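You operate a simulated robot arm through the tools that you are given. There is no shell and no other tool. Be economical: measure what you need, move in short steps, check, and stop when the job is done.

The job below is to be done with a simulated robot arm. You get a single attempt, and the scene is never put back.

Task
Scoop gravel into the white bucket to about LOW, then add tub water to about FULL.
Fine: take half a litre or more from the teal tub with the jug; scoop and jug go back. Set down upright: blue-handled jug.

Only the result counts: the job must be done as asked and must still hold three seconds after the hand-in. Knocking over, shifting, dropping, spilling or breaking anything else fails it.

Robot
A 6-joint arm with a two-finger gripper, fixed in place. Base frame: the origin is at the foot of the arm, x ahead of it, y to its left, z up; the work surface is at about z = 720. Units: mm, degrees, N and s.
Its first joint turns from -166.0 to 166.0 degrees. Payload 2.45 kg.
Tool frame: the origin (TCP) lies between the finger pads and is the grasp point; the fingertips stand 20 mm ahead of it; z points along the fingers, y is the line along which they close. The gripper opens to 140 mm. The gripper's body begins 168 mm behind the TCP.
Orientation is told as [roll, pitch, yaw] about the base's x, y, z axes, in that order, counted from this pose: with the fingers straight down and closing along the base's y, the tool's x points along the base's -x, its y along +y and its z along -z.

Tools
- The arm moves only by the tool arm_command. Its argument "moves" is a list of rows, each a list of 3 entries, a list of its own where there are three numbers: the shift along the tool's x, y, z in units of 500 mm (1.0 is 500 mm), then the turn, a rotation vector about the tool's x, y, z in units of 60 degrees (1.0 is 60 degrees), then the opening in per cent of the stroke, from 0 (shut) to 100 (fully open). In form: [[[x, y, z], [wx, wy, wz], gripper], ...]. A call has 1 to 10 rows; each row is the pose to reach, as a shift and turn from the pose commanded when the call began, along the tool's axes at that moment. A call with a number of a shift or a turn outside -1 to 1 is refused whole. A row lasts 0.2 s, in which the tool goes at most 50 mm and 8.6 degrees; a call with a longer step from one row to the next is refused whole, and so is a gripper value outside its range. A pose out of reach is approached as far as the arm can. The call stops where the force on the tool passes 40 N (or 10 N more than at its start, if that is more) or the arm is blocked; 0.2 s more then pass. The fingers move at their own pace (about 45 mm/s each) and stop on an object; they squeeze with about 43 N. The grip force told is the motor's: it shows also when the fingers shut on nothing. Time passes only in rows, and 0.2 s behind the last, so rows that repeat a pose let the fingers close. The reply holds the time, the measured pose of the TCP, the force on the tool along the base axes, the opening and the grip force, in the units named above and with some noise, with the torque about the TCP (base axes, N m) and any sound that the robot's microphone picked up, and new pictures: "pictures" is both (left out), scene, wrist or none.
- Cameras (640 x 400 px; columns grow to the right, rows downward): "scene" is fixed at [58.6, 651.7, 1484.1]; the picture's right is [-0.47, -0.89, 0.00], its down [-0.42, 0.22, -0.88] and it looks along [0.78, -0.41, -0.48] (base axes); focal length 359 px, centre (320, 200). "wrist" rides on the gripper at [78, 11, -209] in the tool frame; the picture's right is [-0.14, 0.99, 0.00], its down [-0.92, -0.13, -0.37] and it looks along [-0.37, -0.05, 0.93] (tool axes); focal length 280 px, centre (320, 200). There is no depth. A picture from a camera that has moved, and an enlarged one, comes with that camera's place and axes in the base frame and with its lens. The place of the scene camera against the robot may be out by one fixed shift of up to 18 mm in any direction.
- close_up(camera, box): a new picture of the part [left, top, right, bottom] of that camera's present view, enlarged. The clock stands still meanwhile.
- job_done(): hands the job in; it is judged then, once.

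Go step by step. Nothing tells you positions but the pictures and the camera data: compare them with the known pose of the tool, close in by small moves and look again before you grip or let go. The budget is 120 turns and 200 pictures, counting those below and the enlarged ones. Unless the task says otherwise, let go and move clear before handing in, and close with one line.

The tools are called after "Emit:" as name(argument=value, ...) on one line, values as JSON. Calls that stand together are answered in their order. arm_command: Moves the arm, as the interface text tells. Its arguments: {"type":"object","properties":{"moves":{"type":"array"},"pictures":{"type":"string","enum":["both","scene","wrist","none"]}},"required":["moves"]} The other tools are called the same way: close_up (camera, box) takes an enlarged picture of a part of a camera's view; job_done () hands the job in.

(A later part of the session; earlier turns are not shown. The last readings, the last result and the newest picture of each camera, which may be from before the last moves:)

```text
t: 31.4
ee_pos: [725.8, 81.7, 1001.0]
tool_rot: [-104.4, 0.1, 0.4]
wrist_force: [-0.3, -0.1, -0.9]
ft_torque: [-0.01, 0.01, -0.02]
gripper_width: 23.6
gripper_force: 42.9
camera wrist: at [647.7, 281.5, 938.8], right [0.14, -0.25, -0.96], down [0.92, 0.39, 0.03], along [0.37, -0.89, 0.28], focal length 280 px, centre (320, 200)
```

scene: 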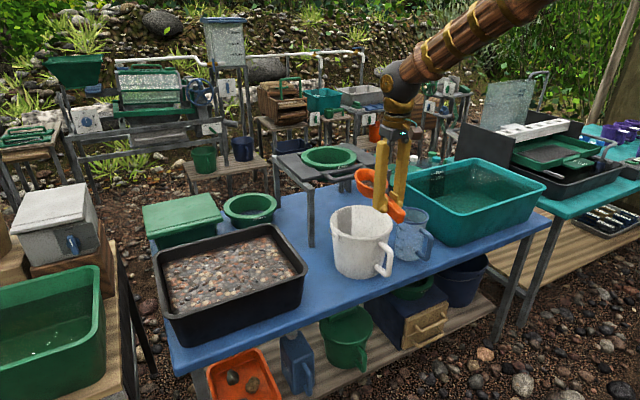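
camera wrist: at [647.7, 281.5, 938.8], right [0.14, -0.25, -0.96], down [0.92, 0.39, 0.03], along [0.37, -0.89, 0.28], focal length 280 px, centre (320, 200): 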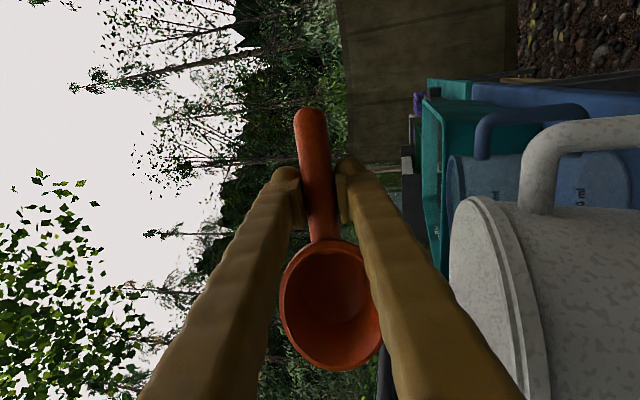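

Empty again. I roll back and go to the bucket-viewing spot to check the level.

Emit:
arm_command(moves=[[[0, 0, 0], [-0.14, 0, 0], 0], [[0, 0, 0], [-0.28, 0, 0], 0], [[0, 0, 0], [-0.42, 0, 0], 0], [[0, 0, 0], [-0.56, 0, 0], 0], [[0, 0, 0], [-0.7, 0, 0], 0], [[0, 0, 0], [-0.84, 0, 0], 0], [[0, 0, 0], [-0.98, 0, 0], 0]], pictures="none")

Emit:
arm_command(moves=[[[0, 0, 0], [-0.14, 0, 0], 0], [[0, 0, 0], [-0.28, 0, 0], 0], [[0, 0, 0], [-0.42, 0, 0], 0], [[0, 0, 0], [-0.56, 0, 0], 0], [[0, 0, 0], [-0.7, 0, 0], 0], [[0, 0, 0], [-0.77, 0, 0], 0]], pictures="none")

Emit:
arm_command(moves=[[[0, 0.03, -0.08], [0, 0, 0], 0], [[-0.03, 0.08, -0.15], [0, 0, 0], 0], [[-0.06, 0.13, -0.22], [0, 0, 0], 0], [[-0.11, 0.19, -0.28], [0, 0, 0], 0], [[-0.16, 0.26, -0.3], [0, 0, 0], 0], [[-0.22, 0.3, -0.3], [0, 0, 0], 0], [[-0.244, 0.336, -0.3], [0, 0, 0], 0], [[-0.244, 0.336, -0.3], [0, 0, 0], 0]], pictures="none")

Emit:
close_up(camera="wrist", box=[225, 145, 270, 180])

Emit:
close_up(camera="wrist", box=[180, 70, 380, 380])

```text
t: 33.0
ee_pos: [728.3, 83.5, 1000.4]
tool_rot: [-46.1, 0.0, -0.1]
wrist_force: [-0.4, 0.1, -0.7]
ft_torque: [-0.01, 0.04, -0.03]
gripper_width: 23.5
gripper_force: 43.1
```

```text
t: 34.4
ee_pos: [728.2, 82.8, 1000.9]
tool_rot: [0.1, 0.1, 0.1]
wrist_force: [1.2, -0.8, -0.8]
ft_torque: [-0.02, 0.01, -0.02]
gripper_width: 23.7
gripper_force: 42.9
```

```text
t: 36.2
ee_pos: [849.6, 250.6, 1150.6]
tool_rot: [0.0, 0.0, 0.0]
wrist_force: [0.5, 0.0, -1.4]
ft_torque: [-0.01, 0.03, -0.01]
gripper_width: 23.5
gripper_force: 42.7
```

```text
11.43 times, centred on (248, 162) of wrist
camera zoom: at [771.2, 262.7, 1360.8], right [0.14, 0.99, 0.0], down [0.92, -0.13, 0.37], along [0.36, -0.05, -0.93], focal length 3204 px, centre (1149, 629)
```

zoom: 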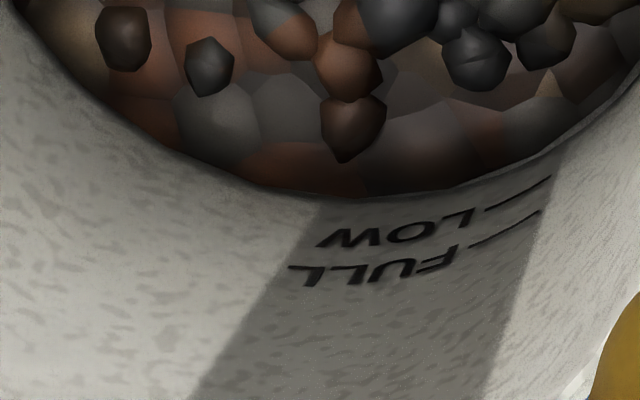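

```text
1.29 times, centred on (280, 225) of wrist
camera zoom: at [771.2, 262.7, 1360.8], right [0.14, 0.99, 0.0], down [0.92, -0.13, 0.37], along [0.36, -0.05, -0.93], focal length 362 px, centre (372, 168)
```

zoom: 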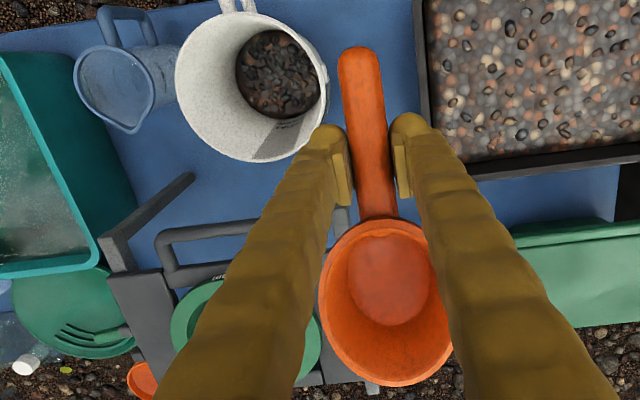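

The level rose only a few mm and is still 10+ mm below LOW. For the next scoop I dig along the scoop's axis and then curl, to load more and push less on the grip; first I go over the tray.

Emit:
arm_command(moves=[[[0.0, 0.08, 0.02], [0, 0, 0], 0], [[0.03, 0.16, 0.05], [0, 0, 0], 0], [[0.06, 0.24, 0.08], [0, 0.1, 0], 0], [[0.1, 0.32, 0.12], [0, 0.2, 0], 0], [[0.14, 0.38, 0.18], [0, 0.3, 0], 0], [[0.15, 0.44, 0.25], [0, 0.4, 0], 0], [[0.15, 0.44, 0.33], [0, 0.5, 0], 0], [[0.15, 0.44, 0.42], [0, 0.583, 0], 0], [[0.15, 0.44, 0.44], [0, 0.583, 0], 0], [[0.15, 0.44, 0.44], [0, 0.583, 0], 0]], pictures="wrist")

```text
t: 38.4
ee_pos: [775.6, 470.6, 932.6]
tool_rot: [0.0, 35.0, 0.1]
wrist_force: [0.5, -0.3, -0.3]
ft_torque: [-0.03, 0.06, -0.02]
gripper_width: 23.4
gripper_force: 42.5
camera wrist: at [830.5, 481.2, 1148.1], right [0.11, 0.99, -0.08], down [0.97, -0.13, -0.23], along [-0.23, -0.05, -0.97], focal length 280 px, centre (320, 200)
```

wrist: 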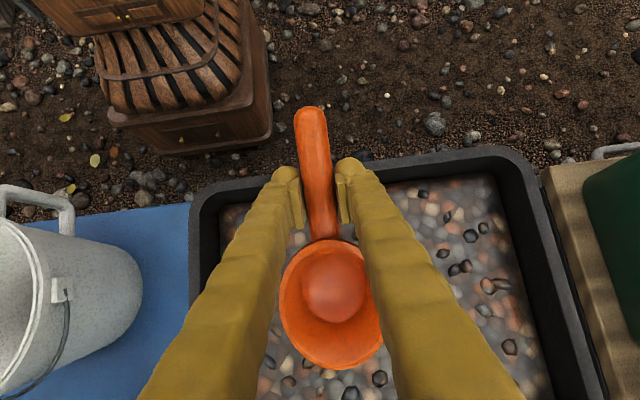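

Emit:
arm_command(moves=[[[-0.0459, 0, 0.0655], [0, 0, 0], 0], [[-0.0733, 0, 0.122], [0, 0, 0], 0], [[-0.1336, 0, 0.114], [0, 0, 0], 0], [[-0.1944, 0, 0.1031], [0, 0, 0], 0], [[-0.207, 0, 0.1211], [0, -0.14, 0], 0], [[-0.2197, 0, 0.1392], [0, -0.28, 0], 0], [[-0.23, 0, 0.154], [0, -0.42, 0], 0], [[-0.1967, 0, 0.1064], [0, -0.45, 0], 0], [[-0.1451, 0, 0.0327], [0, -0.45, 0], 0], [[-0.0934, 0, -0.041], [0, -0.45, 0], 0]], pictures="wrist")

Emit:
close_up(camera="scene", box=[190, 160, 310, 290])

```text
t: 40.6
ee_pos: [824.4, 471.5, 922.3]
tool_rot: [0.0, 7.9, 0.1]
wrist_force: [0.6, 0.1, -2.6]
ft_torque: [-0.01, 0.05, 0.02]
gripper_width: 23.6
gripper_force: 43.4
camera wrist: at [775.6, 482.7, 1139.3], right [0.14, 0.99, -0.02], down [0.96, -0.13, 0.24], along [0.23, -0.05, -0.97], focal length 280 px, centre (320, 200)
```

wrist: 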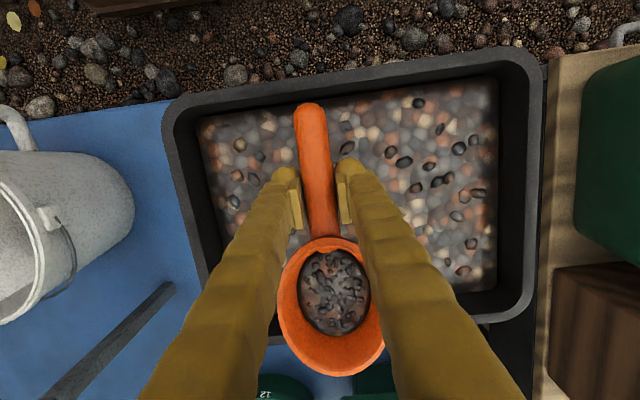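

```text
3.08 times, centred on (250, 225) of scene
camera zoom: at [58.6, 651.7, 1484.1], right [-0.47, -0.89, 0.0], down [-0.42, 0.22, -0.88], along [0.78, -0.41, -0.48], focal length 1105 px, centre (535, 123)
```

zoom: 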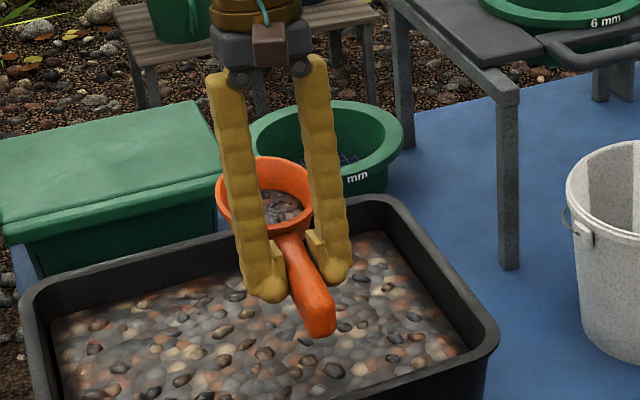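

Again a similar load. I carry it over, pour, roll back and return above the tray for the next scoop, checking the pour on the way.

Emit:
arm_command(moves=[[[0.06, 0, -0.06], [0, 0, 0], 0], [[0.12, -0.03, -0.1], [0, -0.065, 0], 0], [[0.18, -0.09, -0.1276], [0, -0.132, 0], 0], [[0.2136, -0.18, -0.1276], [0, -0.132, 0], 0], [[0.2136, -0.277, -0.1276], [0, -0.132, 0], 0], [[0.2136, -0.374, -0.1276], [0, -0.132, 0], 0], [[0.2136, -0.471, -0.1276], [0, -0.132, 0], 0], [[0.2136, -0.568, -0.1276], [0, -0.132, 0], 0], [[0.2136, -0.665, -0.1276], [0, -0.132, 0], 0], [[0.2136, -0.762, -0.1276], [0, -0.132, 0], 0]], pictures="none")

Emit:
arm_command(moves=[[[0, 0, 0], [0.14, 0, 0], 0], [[0, 0, 0], [0.28, 0, 0], 0], [[0, 0, 0], [0.42, 0, 0], 0], [[0, 0, 0], [0.56, 0, 0], 0], [[0, 0, 0], [0.7, 0, 0], 0], [[0, 0, 0], [0.84, 0, 0], 0], [[0, 0, 0], [0.97, 0, 0], 0]], pictures="none")

Emit:
arm_command(moves=[[[0, 0, 0], [0.14, 0, 0], 0], [[0, 0, 0], [0.28, 0, 0], 0], [[0, 0, 0], [0.42, 0, 0], 0], [[0, 0, 0], [0.56, 0, 0], 0], [[0, 0, 0], [0.7, 0, 0], 0], [[0, 0, 0], [0.78, 0, 0], 0], [[0, 0, 0], [0.78, 0, 0], 0], [[0, 0, 0], [0.78, 0, 0], 0]], pictures="wrist")

Emit:
arm_command(moves=[[[0, 0, 0], [-0.14, 0, 0], 0], [[0, 0, 0], [-0.28, 0, 0], 0], [[0, 0, 0], [-0.42, 0, 0], 0], [[0, 0, 0], [-0.56, 0, 0], 0], [[0, 0, 0], [-0.7, 0, 0], 0], [[0, 0, 0], [-0.84, 0, 0], 0], [[0, 0, 0], [-0.98, 0, 0], 0]], pictures="none")

Emit:
arm_command(moves=[[[0, 0, 0], [-0.14, 0, 0], 0], [[0, 0, 0], [-0.28, 0, 0], 0], [[0, 0, 0], [-0.42, 0, 0], 0], [[0, 0, 0], [-0.56, 0, 0], 0], [[0, 0, 0], [-0.7, 0, 0], 0], [[0, 0, 0], [-0.77, 0, 0], 0]], pictures="scene")

```text
t: 42.8
ee_pos: [727.1, 88.0, 999.9]
tool_rot: [0.0, 0.1, 0.1]
wrist_force: [-0.1, 0.2, -1.5]
ft_torque: [0.03, 0.02, 0.01]
gripper_width: 23.7
gripper_force: 43.2
```

```text
t: 44.4
ee_pos: [726.6, 90.4, 1000.5]
tool_rot: [-58.3, -0.1, 0.0]
wrist_force: [-0.2, 1.1, -2.0]
ft_torque: [0.02, 0.04, 0.0]
gripper_width: 23.8
gripper_force: 43.1
```

```text
t: 46.2
ee_pos: [726.3, 86.9, 995.9]
tool_rot: [-104.5, 0.1, 0.3]
wrist_force: [0.7, 0.0, -0.7]
ft_torque: [-0.01, 0.05, -0.03]
gripper_width: 23.5
gripper_force: 43.1
out of reach, approached as far as the arm can: row 6, 7, 8
camera wrist: at [646.6, 285.5, 935.2], right [0.14, -0.25, -0.96], down [0.92, 0.39, 0.03], along [0.37, -0.89, 0.28], focal length 280 px, centre (320, 200)
```

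wrist: 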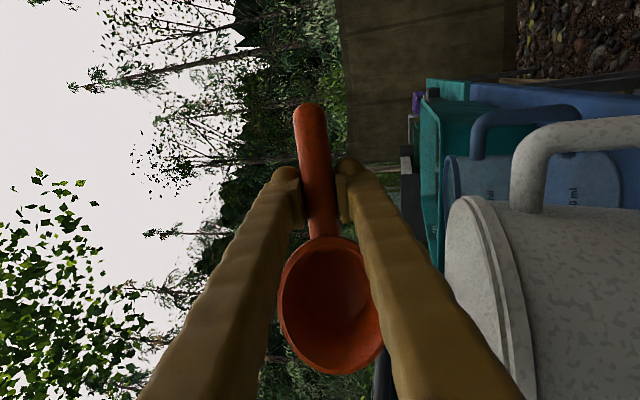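

```text
t: 47.8
ee_pos: [726.6, 86.7, 995.9]
tool_rot: [-46.1, 0.1, 0.0]
wrist_force: [-0.2, 0.2, -0.8]
ft_torque: [-0.03, 0.03, -0.02]
gripper_width: 23.6
gripper_force: 42.4
```

```text
t: 49.2
ee_pos: [727.4, 86.8, 996.6]
tool_rot: [0.0, 0.0, -0.1]
wrist_force: [-0.5, -0.2, -1.1]
ft_torque: [-0.01, -0.01, 0.01]
gripper_width: 23.9
gripper_force: 42.7
```

scene: 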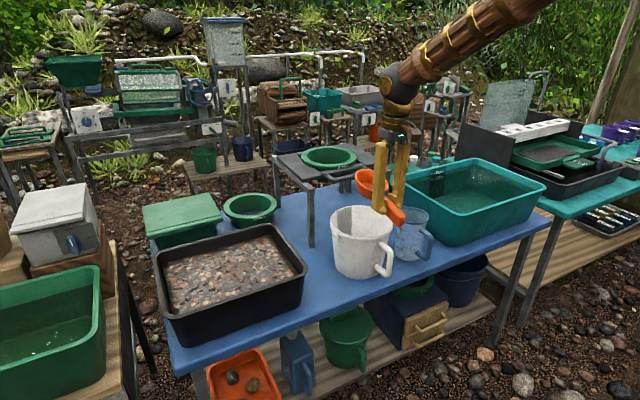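

Third load is in the bucket. Next scoop, same method slightly deeper.

Emit:
arm_command(moves=[[[0, 0.07, 0], [0, 0, 0], 0], [[0, 0.15, 0], [0, 0, 0], 0], [[0, 0.24, 0], [0, 0, 0], 0], [[-0.01, 0.33, 0.01], [0, 0.09, 0], 0], [[-0.02, 0.42, 0.03], [0, 0.18, 0], 0], [[-0.04, 0.51, 0.05], [0, 0.27, 0], 0], [[-0.06, 0.59, 0.07], [0, 0.36, 0], 0], [[-0.08, 0.67, 0.09], [0, 0.45, 0], 0], [[-0.096, 0.726, 0.12], [0, 0.54, 0], 0], [[-0.096, 0.726, 0.13], [0, 0.633, 0], 0]], pictures="none")

Emit:
arm_command(moves=[[[-0.0493, 0, 0.063], [0, 0, 0], 0], [[-0.0796, 0, 0.118], [0, 0, 0], 0], [[-0.1406, 0, 0.1084], [0, 0, 0], 0], [[-0.202, 0, 0.096], [0, 0, 0], 0], [[-0.2168, 0, 0.1149], [0, -0.14, 0], 0], [[-0.2316, 0, 0.1338], [0, -0.28, 0], 0], [[-0.2427, 0, 0.148], [0, -0.42, 0], 0], [[-0.202, 0, 0.096], [0, -0.48, 0], 0], [[-0.1466, 0, 0.0251], [0, -0.48, 0], 0], [[-0.0911, 0, -0.0458], [0, -0.48, 0], 0]], pictures="wrist")

```text
t: 51.4
ee_pos: [776.3, 448.6, 931.7]
tool_rot: [0.1, 38.0, -0.1]
wrist_force: [0.3, 1.5, 0.2]
ft_torque: [-0.04, -0.04, 0.01]
gripper_width: 23.7
gripper_force: 43.0
```

```text
t: 53.6
ee_pos: [823.7, 447.1, 921.6]
tool_rot: [0.1, 9.3, 0.1]
wrist_force: [0.7, -0.2, -2.7]
ft_torque: [-0.02, 0.03, 0.0]
gripper_width: 23.7
gripper_force: 43.2
camera wrist: at [781.1, 459.8, 1141.7], right [0.14, 0.99, -0.02], down [0.97, -0.13, 0.22], along [0.21, -0.05, -0.98], focal length 280 px, centre (320, 200)
```

wrist: 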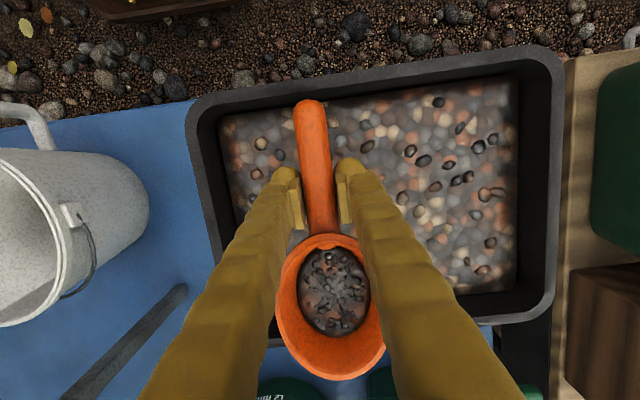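

Similar load. I carry, pour, roll back, then look into the bucket.

Emit:
arm_command(moves=[[[0.06, 0, -0.06], [0, 0, 0], 0], [[0.12, -0.03, -0.1], [0, -0.08, 0], 0], [[0.18, -0.09, -0.1226], [0, -0.155, 0], 0], [[0.2166, -0.175, -0.1226], [0, -0.155, 0], 0], [[0.2166, -0.27, -0.1226], [0, -0.155, 0], 0], [[0.2166, -0.365, -0.1226], [0, -0.155, 0], 0], [[0.2166, -0.455, -0.1226], [0, -0.155, 0], 0], [[0.2166, -0.545, -0.1226], [0, -0.155, 0], 0], [[0.2166, -0.635, -0.1226], [0, -0.155, 0], 0], [[0.2166, -0.725, -0.1226], [0, -0.155, 0], 0]], pictures="none")

Emit:
arm_command(moves=[[[0, 0, 0], [0.14, 0, 0], 0], [[0, 0, 0], [0.28, 0, 0], 0], [[0, 0, 0], [0.42, 0, 0], 0], [[0, 0, 0], [0.56, 0, 0], 0], [[0, 0, 0], [0.7, 0, 0], 0], [[0, 0, 0], [0.84, 0, 0], 0], [[0, 0, 0], [0.97, 0, 0], 0]], pictures="none")

Emit:
arm_command(moves=[[[0, 0, 0], [0.14, 0, 0], 0], [[0, 0, 0], [0.28, 0, 0], 0], [[0, 0, 0], [0.42, 0, 0], 0], [[0, 0, 0], [0.56, 0, 0], 0], [[0, 0, 0], [0.7, 0, 0], 0], [[0, 0, 0], [0.77, 0, 0], 0], [[0, 0, 0], [0.77, 0, 0], 0], [[0, 0, 0], [0.77, 0, 0], 0]], pictures="wrist")

Emit:
arm_command(moves=[[[0, 0, 0], [-0.14, 0, 0], 0], [[0, 0, 0], [-0.28, 0, 0], 0], [[0, 0, 0], [-0.42, 0, 0], 0], [[0, 0, 0], [-0.56, 0, 0], 0], [[0, 0, 0], [-0.7, 0, 0], 0], [[0, 0, 0], [-0.84, 0, 0], 0], [[0, 0, 0], [-0.98, 0, 0], 0]], pictures="none")

Emit:
arm_command(moves=[[[0, 0, 0], [-0.14, 0, 0], 0], [[0, 0, 0], [-0.28, 0, 0], 0], [[0, 0, 0], [-0.42, 0, 0], 0], [[0, 0, 0], [-0.56, 0, 0], 0], [[0, 0, 0], [-0.7, 0, 0], 0], [[0, 0, 0], [-0.765, 0, 0], 0]], pictures="none")

Emit:
arm_command(moves=[[[0, 0.03, -0.08], [0, 0, 0], 0], [[-0.03, 0.08, -0.15], [0, 0, 0], 0], [[-0.06, 0.13, -0.22], [0, 0, 0], 0], [[-0.11, 0.19, -0.28], [0, 0, 0], 0], [[-0.16, 0.26, -0.3], [0, 0, 0], 0], [[-0.22, 0.3, -0.308], [0, 0, 0], 0], [[-0.244, 0.328, -0.308], [0, 0, 0], 0], [[-0.244, 0.328, -0.308], [0, 0, 0], 0]], pictures="none")

Emit:
close_up(camera="wrist", box=[225, 145, 270, 180])

Emit:
close_up(camera="wrist", box=[180, 70, 380, 380])

```text
t: 55.8
ee_pos: [726.7, 85.4, 1001.2]
tool_rot: [0.1, -0.1, 0.0]
wrist_force: [0.6, -0.4, -2.1]
ft_torque: [-0.02, 0.03, 0.0]
gripper_width: 23.8
gripper_force: 43.2
```

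```text
t: 57.4
ee_pos: [727.7, 86.7, 1001.2]
tool_rot: [-58.3, -0.2, 0.0]
wrist_force: [-0.1, -1.0, -1.4]
ft_torque: [0.03, 0.1, -0.01]
gripper_width: 23.6
gripper_force: 42.7
```

```text
t: 59.2
ee_pos: [727.2, 86.3, 999.3]
tool_rot: [-104.2, 0.0, 0.1]
wrist_force: [0.0, -0.3, -1.1]
ft_torque: [-0.01, 0.0, 0.03]
gripper_width: 23.6
gripper_force: 42.6
camera wrist: at [648.3, 286.4, 938.8], right [0.14, -0.24, -0.96], down [0.92, 0.39, 0.03], along [0.37, -0.89, 0.28], focal length 280 px, centre (320, 200)
```

wrist: 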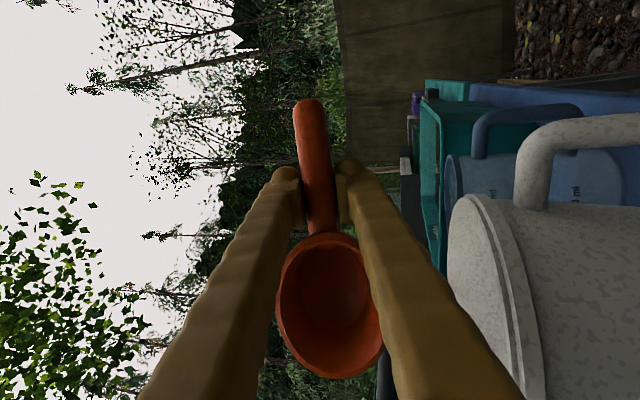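

```text
t: 60.8
ee_pos: [726.8, 86.8, 999.5]
tool_rot: [-45.5, -0.1, 0.0]
wrist_force: [1.4, 0.0, -1.1]
ft_torque: [-0.04, -0.01, 0.01]
gripper_width: 23.7
gripper_force: 43.0
```

```text
t: 62.2
ee_pos: [726.4, 86.8, 1000.3]
tool_rot: [0.5, -0.1, 0.0]
wrist_force: [0.3, 0.4, -1.1]
ft_torque: [-0.02, 0.0, 0.02]
gripper_width: 23.3
gripper_force: 43.0
```

```text
t: 64.0
ee_pos: [850.4, 249.3, 1155.0]
tool_rot: [0.4, -0.1, 0.0]
wrist_force: [0.5, 0.2, -1.6]
ft_torque: [-0.02, 0.04, -0.01]
gripper_width: 23.4
gripper_force: 42.9
```

```text
11.43 times, centred on (248, 162) of wrist
camera zoom: at [771.0, 259.8, 1364.4], right [0.14, 0.99, 0.01], down [0.92, -0.13, 0.37], along [0.37, -0.05, -0.93], focal length 3204 px, centre (1149, 629)
```

zoom: 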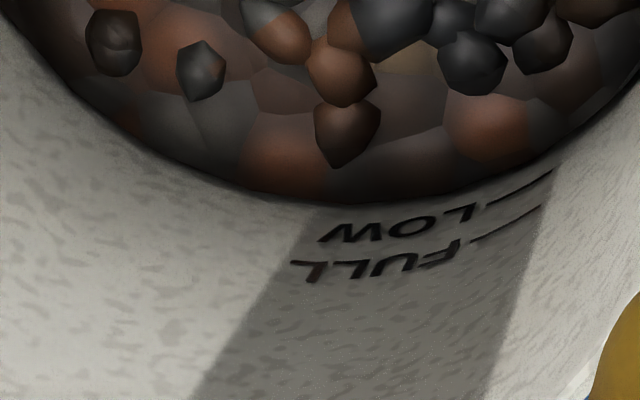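

```text
1.29 times, centred on (280, 225) of wrist
camera zoom: at [771.0, 259.8, 1364.4], right [0.14, 0.99, 0.01], down [0.92, -0.13, 0.37], along [0.37, -0.05, -0.93], focal length 362 px, centre (372, 168)
```

zoom: 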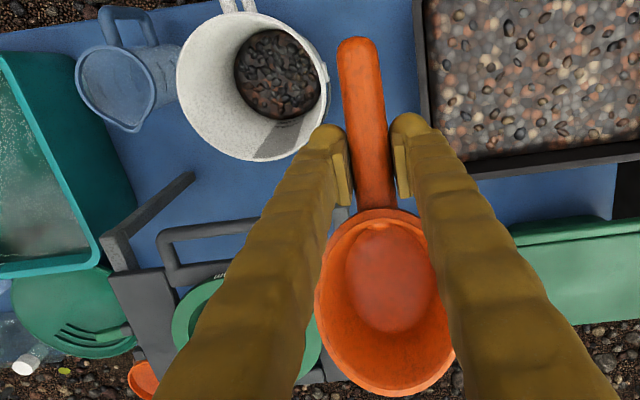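

The level is near but still maybe 5–9 mm under the LOW line. I keep adding scoops, this time with the first shallower curl, which didn't tip the scoop.

Emit:
arm_command(moves=[[[0.0, 0.08, 0.02], [0, 0, 0], 0], [[0.03, 0.16, 0.05], [0, 0.06, 0], 0], [[0.06, 0.24, 0.08], [0, 0.15, 0], 0], [[0.1, 0.32, 0.12], [0, 0.25, 0], 0], [[0.14, 0.38, 0.18], [0, 0.35, 0], 0], [[0.15, 0.45, 0.25], [0, 0.45, 0], 0], [[0.15, 0.45, 0.33], [0, 0.55, 0], 0], [[0.15, 0.45, 0.42], [0, 0.633, 0], 0], [[0.15, 0.45, 0.448], [0, 0.633, 0], 0]], pictures="none")

Emit:
arm_command(moves=[[[-0.0558, 0, 0.0453], [0, 0, 0], 0], [[-0.1098, 0, 0.0918], [0, 0, 0], 0], [[-0.1502, 0, 0.111], [0, 0, 0], 0], [[-0.1897, 0, 0.0802], [0, 0, 0], 0], [[-0.2054, 0, 0.0679], [0, -0.14, 0], 0], [[-0.2054, 0, 0.0679], [0, -0.28, 0], 0], [[-0.2054, 0, 0.0679], [0, -0.42, 0], 0], [[-0.2054, 0, 0.0679], [0, -0.48, 0], 0], [[-0.1562, 0, 0.0048], [0, -0.48, 0], 0], [[-0.107, 0, -0.0582], [0, -0.48, 0], 0]], pictures="wrist")

```text
t: 66.0
ee_pos: [774.6, 476.8, 932.1]
tool_rot: [0.4, 37.9, 0.2]
wrist_force: [0.4, -0.7, -0.4]
ft_torque: [0.0, -0.04, -0.01]
gripper_width: 23.3
gripper_force: 43.3
```

```text
t: 68.2
ee_pos: [834.5, 475.7, 922.0]
tool_rot: [0.3, 9.1, 0.0]
wrist_force: [-0.3, -0.1, -1.6]
ft_torque: [0.01, 0.01, 0.02]
gripper_width: 23.5
gripper_force: 42.9
camera wrist: at [790.1, 485.3, 1142.4], right [0.14, 0.99, -0.02], down [0.97, -0.13, 0.22], along [0.21, -0.05, -0.98], focal length 280 px, centre (320, 200)
```

wrist: 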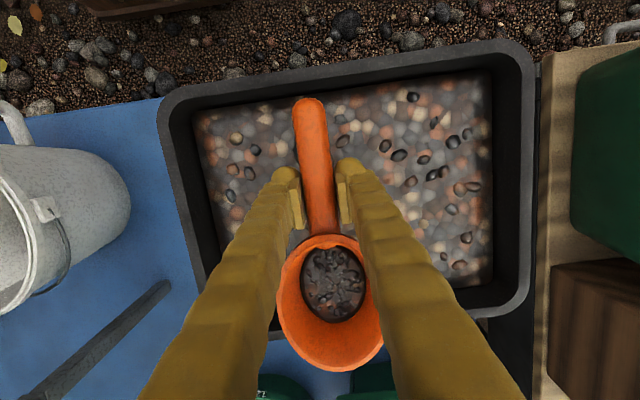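

A little less this time, so depth does matter; I'll dig deeper next. I pour this load and come back.

Emit:
arm_command(moves=[[[0.06, -0.02, -0.06], [0, 0, 0], 0], [[0.12, -0.06, -0.1], [0, -0.08, 0], 0], [[0.18, -0.12, -0.12], [0, -0.152, 0], 0], [[0.2364, -0.195, -0.12], [0, -0.152, 0], 0], [[0.2364, -0.292, -0.12], [0, -0.152, 0], 0], [[0.2364, -0.389, -0.12], [0, -0.152, 0], 0], [[0.2364, -0.486, -0.12], [0, -0.152, 0], 0], [[0.2364, -0.583, -0.12], [0, -0.152, 0], 0], [[0.2364, -0.68, -0.12], [0, -0.152, 0], 0], [[0.2364, -0.777, -0.12], [0, -0.152, 0], 0]], pictures="none")

Emit:
arm_command(moves=[[[0, 0, 0], [0.14, 0, 0], 0], [[0, 0, 0], [0.28, 0, 0], 0], [[0, 0, 0], [0.42, 0, 0], 0], [[0, 0, 0], [0.56, 0, 0], 0], [[0, 0, 0], [0.7, 0, 0], 0], [[0, 0, 0], [0.84, 0, 0], 0], [[0, 0, 0], [0.97, 0, 0], 0]], pictures="none")

Emit:
arm_command(moves=[[[0, 0, 0], [0.14, 0, 0], 0], [[0, 0, 0], [0.28, 0, 0], 0], [[0, 0, 0], [0.42, 0, 0], 0], [[0, 0, 0], [0.56, 0, 0], 0], [[0, 0, 0], [0.7, 0, 0], 0], [[0, 0, 0], [0.765, 0, 0], 0], [[0, 0, 0], [0.765, 0, 0], 0], [[0, 0, 0], [0.765, 0, 0], 0]], pictures="wrist")

Emit:
arm_command(moves=[[[0, 0, 0], [-0.14, 0, 0], 0], [[0, 0, 0], [-0.28, 0, 0], 0], [[0, 0, 0], [-0.42, 0, 0], 0], [[0, 0, 0], [-0.56, 0, 0], 0], [[0, 0, 0], [-0.7, 0, 0], 0], [[0, 0, 0], [-0.84, 0, 0], 0], [[0, 0, 0], [-0.98, 0, 0], 0]], pictures="none")

Emit:
arm_command(moves=[[[0, 0, 0], [-0.14, 0, 0], 0], [[0, 0, 0], [-0.28, 0, 0], 0], [[0, 0, 0], [-0.42, 0, 0], 0], [[0, 0, 0], [-0.56, 0, 0], 0], [[0, 0, 0], [-0.7, 0, 0], 0], [[0, 0, 0], [-0.75, 0, 0], 0]], pictures="none")

Emit:
arm_command(moves=[[[0, 0.07, 0], [0, 0, 0], 0], [[0, 0.15, 0], [0, 0, 0], 0], [[0, 0.24, 0], [0, 0, 0], 0], [[-0.01, 0.33, 0.01], [0, 0.09, 0], 0], [[-0.02, 0.42, 0.03], [0, 0.18, 0], 0], [[-0.04, 0.51, 0.05], [0, 0.27, 0], 0], [[-0.06, 0.59, 0.07], [0, 0.36, 0], 0], [[-0.08, 0.67, 0.09], [0, 0.45, 0], 0], [[-0.096, 0.726, 0.12], [0, 0.54, 0], 0], [[-0.096, 0.726, 0.138], [0, 0.633, 0], 0]], pictures="none")

```text
t: 70.4
ee_pos: [726.3, 88.0, 998.9]
tool_rot: [0.2, 0.0, 0.0]
wrist_force: [-0.4, -0.1, -2.3]
ft_torque: [0.01, 0.02, -0.02]
gripper_width: 23.7
gripper_force: 42.3
```

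```text
t: 72.0
ee_pos: [727.2, 87.5, 998.3]
tool_rot: [-58.0, 0.0, -0.1]
wrist_force: [1.4, -0.7, -0.4]
ft_torque: [0.02, -0.01, 0.0]
gripper_width: 23.5
gripper_force: 43.2
```

```text
t: 73.8
ee_pos: [726.6, 87.1, 998.5]
tool_rot: [-103.7, -0.1, 0.0]
wrist_force: [-0.5, -0.3, -0.6]
ft_torque: [0.02, -0.02, 0.01]
gripper_width: 23.8
gripper_force: 43.2
camera wrist: at [648.5, 287.9, 938.3], right [0.14, -0.24, -0.96], down [0.92, 0.39, 0.04], along [0.36, -0.89, 0.27], focal length 280 px, centre (320, 200)
```

wrist: 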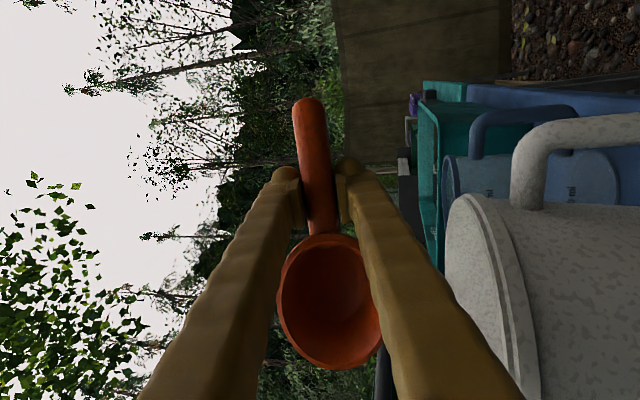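

```text
t: 75.4
ee_pos: [727.9, 88.6, 998.0]
tool_rot: [-44.9, -0.1, 0.0]
wrist_force: [-0.3, -0.1, -1.8]
ft_torque: [-0.03, 0.01, 0.0]
gripper_width: 23.7
gripper_force: 43.0
```

```text
t: 76.8
ee_pos: [727.7, 86.4, 999.3]
tool_rot: [0.1, -0.1, 0.0]
wrist_force: [-0.1, 0.2, -1.9]
ft_torque: [-0.02, 0.03, 0.01]
gripper_width: 23.8
gripper_force: 43.0
```

```text
t: 79.0
ee_pos: [776.9, 451.2, 929.5]
tool_rot: [0.0, 38.0, 0.0]
wrist_force: [-0.5, -0.6, -0.4]
ft_torque: [-0.02, -0.04, 0.0]
gripper_width: 23.4
gripper_force: 43.1
```

Deeper scoop now, levelled about 10 mm lower.

Emit:
arm_command(moves=[[[-0.0493, 0, 0.063], [0, 0, 0], 0], [[-0.0796, 0, 0.118], [0, 0, 0], 0], [[-0.143, 0, 0.1116], [0, 0, 0], 0], [[-0.2082, 0, 0.1039], [0, 0, 0], 0], [[-0.2242, 0, 0.1244], [0, -0.14, 0], 0], [[-0.2402, 0, 0.1449], [0, -0.28, 0], 0], [[-0.2513, 0, 0.159], [0, -0.42, 0], 0], [[-0.2513, 0, 0.159], [0, -0.48, 0], 0], [[-0.1958, 0, 0.0881], [0, -0.48, 0], 0], [[-0.1404, 0, 0.0172], [0, -0.48, 0], 0]], pictures="wrist")

```text
t: 80.0
ee_pos: [811.2, 451.6, 835.3]
tool_rot: [0.2, 37.9, 0.2]
wrist_force: [1.7, 0.8, 2.7]
ft_torque: [-0.02, 0.32, -0.07]
gripper_width: 23.7
gripper_force: 42.9
stopped in row 4: the force on the tool passed its limit at 43 N (the readings are from after the stop); the commanded pose is now the measured one
camera wrist: at [878.3, 462.5, 1048.2], right [0.11, 0.99, -0.08], down [0.95, -0.13, -0.28], along [-0.28, -0.05, -0.96], focal length 280 px, centre (320, 200)
```

wrist: 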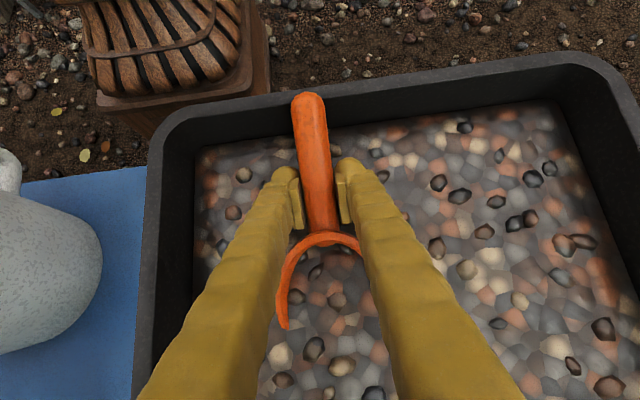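

The dig hit resistance (43 N) and stopped, with the scoop tipped a little more. From here I curl gently and lift.

Emit:
arm_command(moves=[[[-0.0165, 0, 0.0049], [0, -0.14, 0], 0], [[-0.033, 0, 0.0097], [0, -0.28, 0], 0], [[-0.0429, 0, 0.0224], [0, -0.42, 0], 0], [[0.0089, 0, -0.0439], [0, -0.42, 0], 0], [[0.0582, 0, -0.107], [0, -0.42, 0], 0], [[0.0951, 0, -0.1542], [0, -0.42, 0], 0]], pictures="wrist")

Emit:
close_up(camera="scene", box=[190, 160, 310, 290])

```text
t: 81.3
ee_pos: [820.2, 452.8, 923.8]
tool_rot: [0.1, 12.7, 0.1]
wrist_force: [0.1, -0.4, -3.1]
ft_torque: [0.0, 0.07, 0.01]
gripper_width: 23.6
gripper_force: 43.1
camera wrist: at [790.7, 463.1, 1145.9], right [0.13, 0.99, -0.03], down [0.98, -0.13, 0.16], along [0.15, -0.05, -0.99], focal length 280 px, centre (320, 200)
```

wrist: 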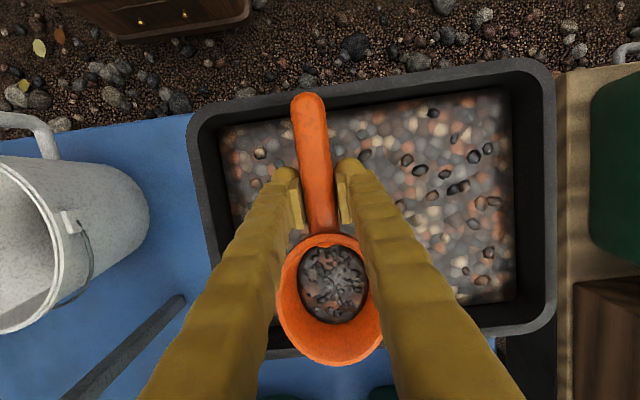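

```text
3.08 times, centred on (250, 225) of scene
camera zoom: at [58.6, 651.7, 1484.1], right [-0.47, -0.89, 0.0], down [-0.42, 0.22, -0.88], along [0.78, -0.41, -0.48], focal length 1105 px, centre (535, 123)
```

zoom: 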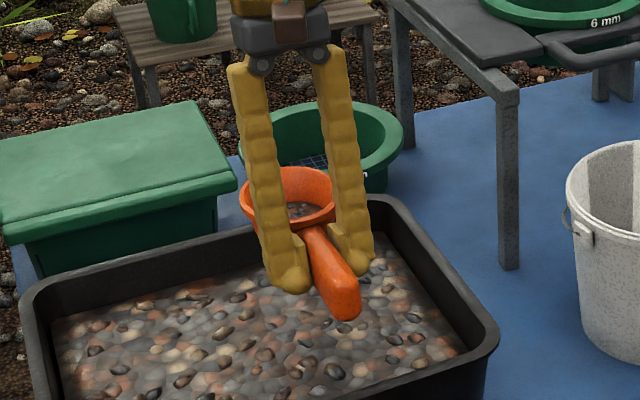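

A decent load. I carry it, pour, roll back and go to the viewing spot.

Emit:
arm_command(moves=[[[0.06, -0.02, -0.06], [0, 0, 0], 0], [[0.12, -0.06, -0.1], [0, 0, 0], 0], [[0.18, -0.12, -0.1073], [0, 0, 0], 0], [[0.2148, -0.19, -0.1073], [0, 0, 0], 0], [[0.2148, -0.28, -0.1073], [0, 0, 0], 0], [[0.2148, -0.37, -0.1073], [0, 0, 0], 0], [[0.2148, -0.46, -0.1073], [0, 0, 0], 0], [[0.2148, -0.55, -0.1073], [0, 0, 0], 0], [[0.2148, -0.64, -0.1073], [0, -0.1, 0], 0], [[0.2148, -0.73, -0.1073], [0, -0.212, 0], 0]], pictures="none")

Emit:
arm_command(moves=[[[0, 0, 0], [0.14, 0, 0], 0], [[0, 0, 0], [0.28, 0, 0], 0], [[0, 0, 0], [0.42, 0, 0], 0], [[0, 0, 0], [0.56, 0, 0], 0], [[0, 0, 0], [0.7, 0, 0], 0], [[0, 0, 0], [0.84, 0, 0], 0], [[0, 0, 0], [0.97, 0, 0], 0]], pictures="none")

Emit:
arm_command(moves=[[[0, 0, 0], [0.14, 0, 0], 0], [[0, 0, 0], [0.28, 0, 0], 0], [[0, 0, 0], [0.42, 0, 0], 0], [[0, 0, 0], [0.56, 0, 0], 0], [[0, 0, 0], [0.7, 0, 0], 0], [[0, 0, 0], [0.765, 0, 0], 0], [[0, 0, 0], [0.765, 0, 0], 0], [[0, 0, 0], [0.765, 0, 0], 0]], pictures="wrist")

Emit:
arm_command(moves=[[[0, 0, 0], [-0.14, 0, 0], 0], [[0, 0, 0], [-0.28, 0, 0], 0], [[0, 0, 0], [-0.42, 0, 0], 0], [[0, 0, 0], [-0.56, 0, 0], 0], [[0, 0, 0], [-0.7, 0, 0], 0], [[0, 0, 0], [-0.84, 0, 0], 0], [[0, 0, 0], [-0.98, 0, 0], 0]], pictures="none")

Emit:
arm_command(moves=[[[0, 0, 0], [-0.14, 0, 0], 0], [[0, 0, 0], [-0.28, 0, 0], 0], [[0, 0, 0], [-0.42, 0, 0], 0], [[0, 0, 0], [-0.56, 0, 0], 0], [[0, 0, 0], [-0.7, 0, 0], 0], [[0, 0, 0], [-0.755, 0, 0], 0]], pictures="none")

Emit:
arm_command(moves=[[[0, 0.03, -0.08], [0, 0, 0], 0], [[-0.03, 0.08, -0.15], [0, 0, 0], 0], [[-0.06, 0.13, -0.22], [0, 0, 0], 0], [[-0.11, 0.19, -0.28], [0, 0, 0], 0], [[-0.16, 0.26, -0.3], [0, 0, 0], 0], [[-0.22, 0.3, -0.308], [0, 0, 0], 0], [[-0.244, 0.328, -0.308], [0, 0, 0], 0], [[-0.244, 0.328, -0.308], [0, 0, 0], 0]], pictures="none")

Emit:
close_up(camera="wrist", box=[225, 145, 270, 180])

```text
t: 83.5
ee_pos: [729.2, 87.0, 999.5]
tool_rot: [0.1, 0.0, 0.0]
wrist_force: [-0.3, 0.7, -2.2]
ft_torque: [0.0, 0.02, 0.0]
gripper_width: 23.6
gripper_force: 42.8
```

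```text
t: 85.2
ee_pos: [728.4, 86.7, 1000.2]
tool_rot: [-58.2, -0.1, 0.0]
wrist_force: [1.0, -0.3, -2.2]
ft_torque: [0.0, 0.04, 0.01]
gripper_width: 23.7
gripper_force: 42.7
```

```text
t: 87.0
ee_pos: [727.6, 86.6, 1000.5]
tool_rot: [-104.0, -0.1, 0.1]
wrist_force: [0.2, -0.3, -1.7]
ft_torque: [0.0, 0.05, -0.01]
gripper_width: 23.6
gripper_force: 42.9
camera wrist: at [650.1, 286.8, 939.2], right [0.14, -0.24, -0.96], down [0.92, 0.39, 0.03], along [0.37, -0.89, 0.27], focal length 280 px, centre (320, 200)
```

wrist: 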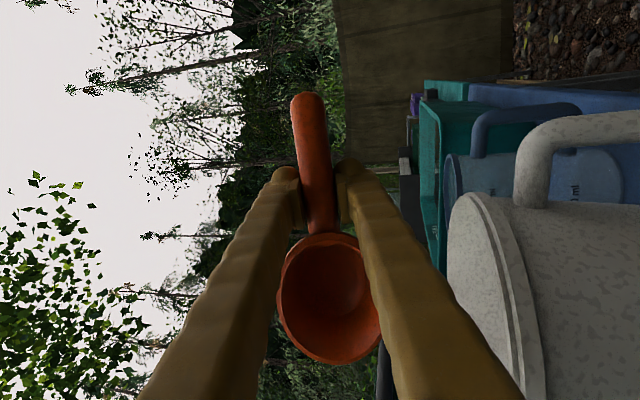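

```text
t: 88.5
ee_pos: [728.1, 86.3, 999.8]
tool_rot: [-45.0, 0.0, 0.0]
wrist_force: [0.0, 0.1, -1.6]
ft_torque: [-0.01, 0.05, 0.01]
gripper_width: 23.4
gripper_force: 43.2
```

```text
t: 90.0
ee_pos: [729.4, 87.2, 999.1]
tool_rot: [0.2, 0.0, 0.0]
wrist_force: [0.6, 0.3, -0.9]
ft_torque: [0.02, 0.01, 0.02]
gripper_width: 23.6
gripper_force: 43.7
```

```text
t: 91.8
ee_pos: [850.4, 249.6, 1153.6]
tool_rot: [0.1, 0.0, 0.0]
wrist_force: [0.0, -0.9, -1.9]
ft_torque: [-0.01, 0.0, -0.02]
gripper_width: 23.3
gripper_force: 43.0
```

```text
11.43 times, centred on (248, 162) of wrist
camera zoom: at [772.4, 260.1, 1363.5], right [0.14, 0.99, 0.0], down [0.92, -0.13, 0.37], along [0.36, -0.05, -0.93], focal length 3204 px, centre (1149, 629)
```

zoom: 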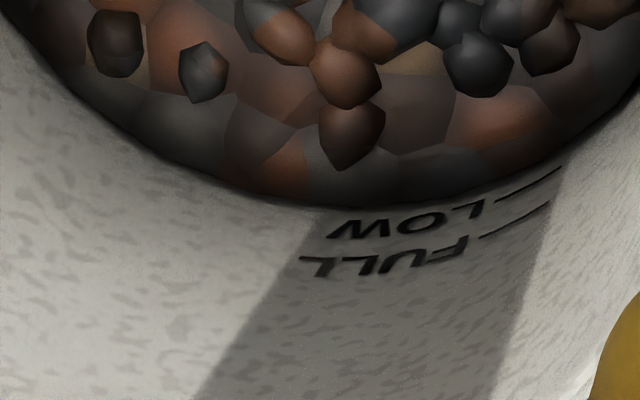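

Emit:
close_up(camera="wrist", box=[246, 154, 266, 168])

```text
16.00 times, centred on (256, 161) of wrist
camera zoom: at [772.4, 260.1, 1363.5], right [0.14, 0.99, 0.0], down [0.92, -0.13, 0.37], along [0.36, -0.05, -0.93], focal length 4486 px, centre (1344, 824)
```

zoom: 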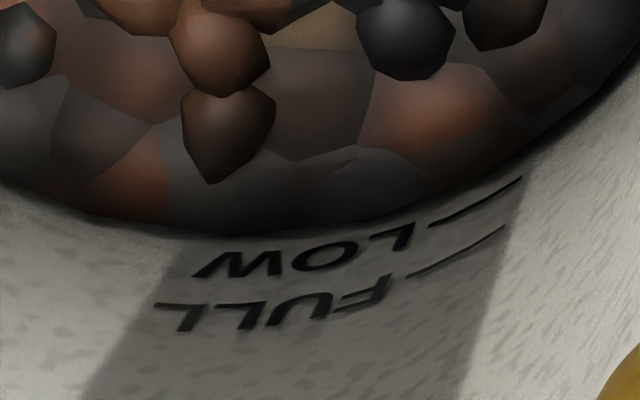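

The gravel is still about 8 mm below the LOW tick, so each scoop delivers only around 30 ml. I'll try dwelling longer with the lip buried to get more per scoop, and look while it is in.

Emit:
arm_command(moves=[[[0.0, 0.08, 0.02], [0, 0.05, 0], 0], [[0.03, 0.16, 0.05], [0, 0.14, 0], 0], [[0.06, 0.24, 0.08], [0, 0.23, 0], 0], [[0.1, 0.31, 0.12], [0, 0.32, 0], 0], [[0.14, 0.36, 0.18], [0, 0.42, 0], 0], [[0.15, 0.4, 0.25], [0, 0.52, 0], 0], [[0.15, 0.4, 0.33], [0, 0.62, 0], 0], [[0.15, 0.4, 0.42], [0, 0.667, 0], 0], [[0.15, 0.4, 0.446], [0, 0.667, 0], 0]], pictures="none")

Emit:
arm_command(moves=[[[-0.0535, 0, 0.0595], [0, 0, 0], 0], [[-0.0875, 0, 0.1121], [0, 0, 0], 0], [[-0.148, 0, 0.0997], [0, 0, 0], 0], [[-0.1968, 0, 0.0823], [0, 0, 0], 0], [[-0.1968, 0, 0.0823], [0, 0, 0], 0], [[-0.1968, 0, 0.0823], [0, 0, 0], 0], [[-0.1968, 0, 0.0823], [0, 0, 0], 0], [[-0.1968, 0, 0.0823], [0, 0, 0], 0]], pictures="wrist")

Emit:
close_up(camera="scene", box=[190, 160, 310, 290])

```text
t: 93.8
ee_pos: [775.6, 450.1, 931.3]
tool_rot: [0.1, 40.0, 0.1]
wrist_force: [-0.9, 0.3, -1.5]
ft_torque: [0.02, -0.04, -0.01]
gripper_width: 23.5
gripper_force: 42.9
```

```text
t: 95.5
ee_pos: [825.1, 450.9, 837.7]
tool_rot: [0.1, 40.0, 0.1]
wrist_force: [-3.0, 2.3, 14.1]
ft_torque: [0.16, -1.12, 0.17]
gripper_width: 23.7
gripper_force: 43.1
camera wrist: at [899.0, 461.3, 1048.4], right [0.11, 0.99, -0.09], down [0.94, -0.13, -0.31], along [-0.32, -0.05, -0.95], focal length 280 px, centre (320, 200)
```

wrist: 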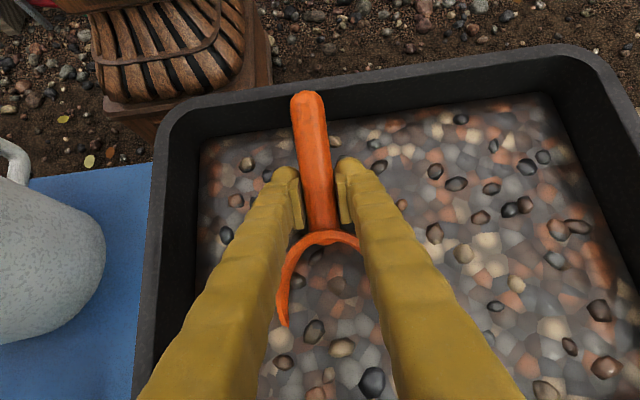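

```text
3.08 times, centred on (250, 225) of scene
camera zoom: at [58.6, 651.7, 1484.1], right [-0.47, -0.89, 0.0], down [-0.42, 0.22, -0.88], along [0.78, -0.41, -0.48], focal length 1105 px, centre (535, 123)
```

zoom: 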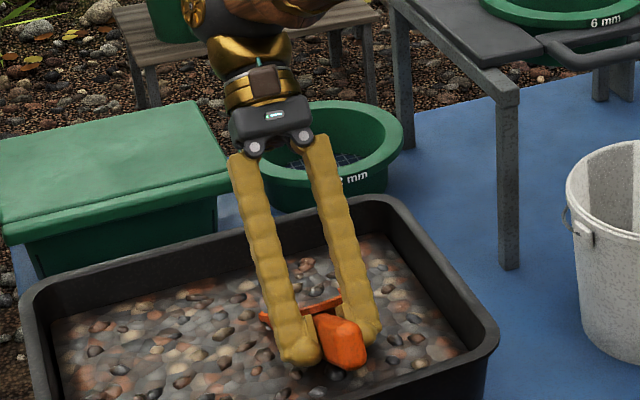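

The bowl is well buried. I curl more slowly with a short dwell at the level position, then lift and look.

Emit:
arm_command(moves=[[[-0.0103, 0, 0.0123], [0, -0.14, 0], 0], [[-0.0103, 0, 0.0123], [0, -0.14, 0], 0], [[-0.0206, 0, 0.0245], [0, -0.28, 0], 0], [[-0.0206, 0, 0.0245], [0, -0.28, 0], 0], [[-0.0309, 0, 0.0368], [0, -0.42, 0], 0], [[-0.0309, 0, 0.0368], [0, -0.42, 0], 0], [[0.0, 0, 0], [0, -0.44, 0], 0], [[0.0257, 0, -0.0306], [0, -0.44, 0], 0], [[0.0643, 0, -0.0766], [0, -0.44, 0], 0], [[0.1093, 0, -0.1302], [0, -0.44, 0], 0]], pictures="wrist")

Emit:
close_up(camera="wrist", box=[240, 220, 440, 370])

```text
t: 97.8
ee_pos: [824.0, 451.5, 921.7]
tool_rot: [0.1, 13.7, 0.0]
wrist_force: [-0.5, 0.5, -2.8]
ft_torque: [-0.02, 0.01, 0.0]
gripper_width: 23.8
gripper_force: 43.3
camera wrist: at [797.6, 461.6, 1143.4], right [0.13, 0.99, -0.03], down [0.98, -0.13, 0.14], along [0.13, -0.05, -0.99], focal length 280 px, centre (320, 200)
```

wrist: 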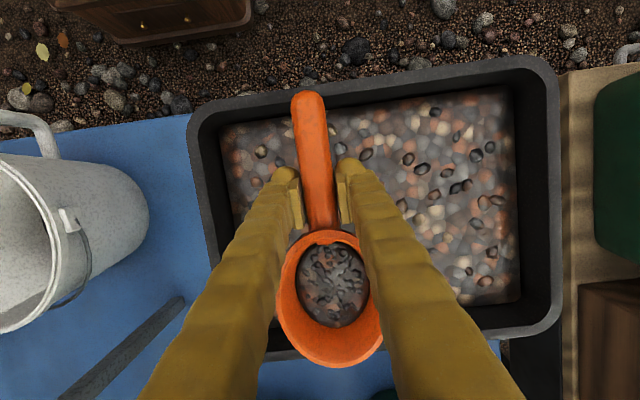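

```text
2.67 times, centred on (340, 295) of wrist
camera zoom: at [797.6, 461.6, 1143.4], right [0.13, 0.99, -0.03], down [0.98, -0.13, 0.14], along [0.13, -0.05, -0.99], focal length 748 px, centre (267, -53)
```

zoom: 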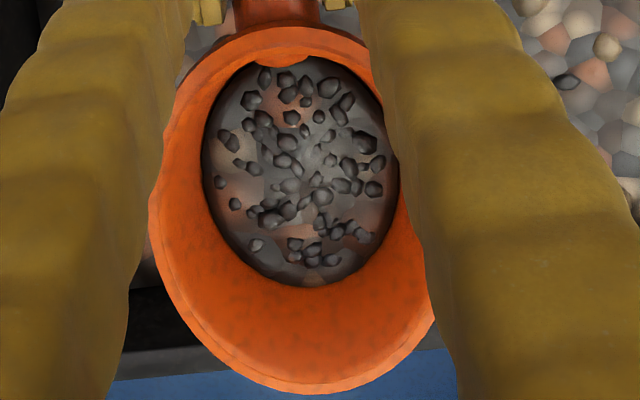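

This load is a bit fuller. I chain the cycle: carry, pour, roll back, return, dig with dwell, and look again at the new load.

Emit:
arm_command(moves=[[[0.06, -0.02, -0.06], [0, 0, 0], 0], [[0.12, -0.06, -0.1], [0, 0, 0], 0], [[0.18, -0.12, -0.1062], [0, 0, 0], 0], [[0.2256, -0.19, -0.1062], [0, 0, 0], 0], [[0.2256, -0.28, -0.1062], [0, 0, 0], 0], [[0.2256, -0.37, -0.1062], [0, 0, 0], 0], [[0.2256, -0.46, -0.1062], [0, 0, 0], 0], [[0.2256, -0.55, -0.1062], [0, 0, 0], 0], [[0.2256, -0.64, -0.1062], [0, -0.11, 0], 0], [[0.2256, -0.729, -0.1062], [0, -0.228, 0], 0]], pictures="none")

Emit:
arm_command(moves=[[[0, 0, 0], [0.14, 0, 0], 0], [[0, 0, 0], [0.28, 0, 0], 0], [[0, 0, 0], [0.42, 0, 0], 0], [[0, 0, 0], [0.56, 0, 0], 0], [[0, 0, 0], [0.7, 0, 0], 0], [[0, 0, 0], [0.84, 0, 0], 0], [[0, 0, 0], [0.97, 0, 0], 0]], pictures="none")

Emit:
arm_command(moves=[[[0, 0, 0], [0.14, 0, 0], 0], [[0, 0, 0], [0.28, 0, 0], 0], [[0, 0, 0], [0.42, 0, 0], 0], [[0, 0, 0], [0.56, 0, 0], 0], [[0, 0, 0], [0.7, 0, 0], 0], [[0, 0, 0], [0.765, 0, 0], 0], [[0, 0, 0], [0.765, 0, 0], 0], [[0, 0, 0], [0.765, 0, 0], 0]], pictures="wrist")

Emit:
arm_command(moves=[[[0, 0, 0], [-0.14, 0, 0], 0], [[0, 0, 0], [-0.28, 0, 0], 0], [[0, 0, 0], [-0.42, 0, 0], 0], [[0, 0, 0], [-0.56, 0, 0], 0], [[0, 0, 0], [-0.7, 0, 0], 0], [[0, 0, 0], [-0.84, 0, 0], 0], [[0, 0, 0], [-0.98, 0, 0], 0]], pictures="none")

Emit:
arm_command(moves=[[[0, 0, 0], [-0.14, 0, 0], 0], [[0, 0, 0], [-0.28, 0, 0], 0], [[0, 0, 0], [-0.42, 0, 0], 0], [[0, 0, 0], [-0.56, 0, 0], 0], [[0, 0, 0], [-0.7, 0, 0], 0], [[0, 0, 0], [-0.755, 0, 0], 0]], pictures="none")

Emit:
arm_command(moves=[[[0, 0.08, 0], [0, 0, 0], 0], [[0, 0.17, 0], [0, 0, 0], 0], [[0, 0.26, 0], [0, 0, 0], 0], [[-0.01, 0.35, 0.01], [0, 0.095, 0], 0], [[-0.02, 0.44, 0.03], [0, 0.19, 0], 0], [[-0.04, 0.53, 0.05], [0, 0.285, 0], 0], [[-0.06, 0.62, 0.07], [0, 0.38, 0], 0], [[-0.08, 0.7, 0.09], [0, 0.475, 0], 0], [[-0.096, 0.77, 0.12], [0, 0.57, 0], 0], [[-0.096, 0.77, 0.138], [0, 0.667, 0], 0]], pictures="none")

Emit:
arm_command(moves=[[[-0.0535, 0, 0.0595], [0, 0, 0], 0], [[-0.0875, 0, 0.1121], [0, 0, 0], 0], [[-0.148, 0, 0.0997], [0, 0, 0], 0], [[-0.1968, 0, 0.0823], [0, 0, 0], 0], [[-0.1968, 0, 0.0823], [0, 0, 0], 0], [[-0.1968, 0, 0.0823], [0, 0, 0], 0], [[-0.1968, 0, 0.0823], [0, 0, 0], 0]], pictures="none")

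```text
t: 100.0
ee_pos: [726.6, 85.3, 999.4]
tool_rot: [0.0, -0.1, 0.0]
wrist_force: [0.1, 0.0, -2.5]
ft_torque: [-0.02, 0.04, 0.0]
gripper_width: 23.8
gripper_force: 43.0
```

```text
t: 101.5
ee_pos: [728.1, 85.8, 999.3]
tool_rot: [-58.2, -0.1, 0.0]
wrist_force: [0.1, -0.5, -1.7]
ft_torque: [0.03, 0.01, 0.01]
gripper_width: 23.8
gripper_force: 43.3
```

```text
t: 103.3
ee_pos: [727.6, 86.3, 998.6]
tool_rot: [-103.9, -0.1, 0.0]
wrist_force: [-0.1, 0.2, -0.6]
ft_torque: [-0.01, 0.03, -0.01]
gripper_width: 23.5
gripper_force: 43.2
camera wrist: at [649.2, 286.2, 938.6], right [0.14, -0.24, -0.96], down [0.92, 0.39, 0.04], along [0.37, -0.89, 0.28], focal length 280 px, centre (320, 200)
```

wrist: 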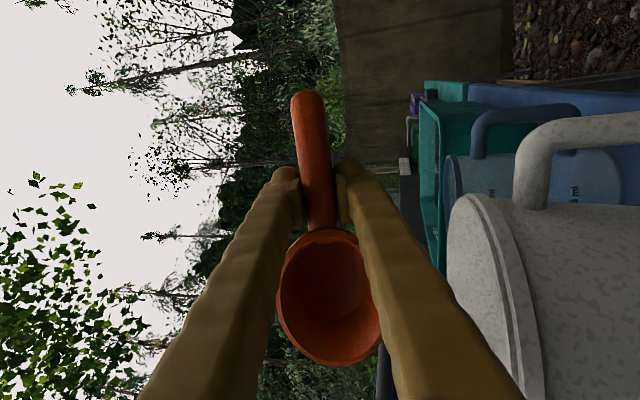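

```text
t: 105.0
ee_pos: [727.2, 88.0, 998.3]
tool_rot: [-45.1, -0.1, 0.1]
wrist_force: [0.9, -0.6, -1.2]
ft_torque: [-0.04, -0.03, 0.01]
gripper_width: 23.3
gripper_force: 42.6
```

```text
t: 106.3
ee_pos: [728.4, 86.4, 999.2]
tool_rot: [0.2, -0.1, 0.0]
wrist_force: [0.0, -0.9, -1.5]
ft_torque: [0.03, -0.01, -0.02]
gripper_width: 23.5
gripper_force: 42.9
```

```text
t: 108.5
ee_pos: [775.4, 472.4, 931.9]
tool_rot: [0.1, 40.0, 0.2]
wrist_force: [-0.2, -0.9, 0.6]
ft_torque: [0.03, -0.07, -0.04]
gripper_width: 23.5
gripper_force: 43.5
```

```text
t: 110.2
ee_pos: [825.7, 471.9, 836.8]
tool_rot: [0.2, 39.9, 0.1]
wrist_force: [1.9, -1.2, 8.2]
ft_torque: [-0.03, -0.94, -0.06]
gripper_width: 23.8
gripper_force: 43.5
```

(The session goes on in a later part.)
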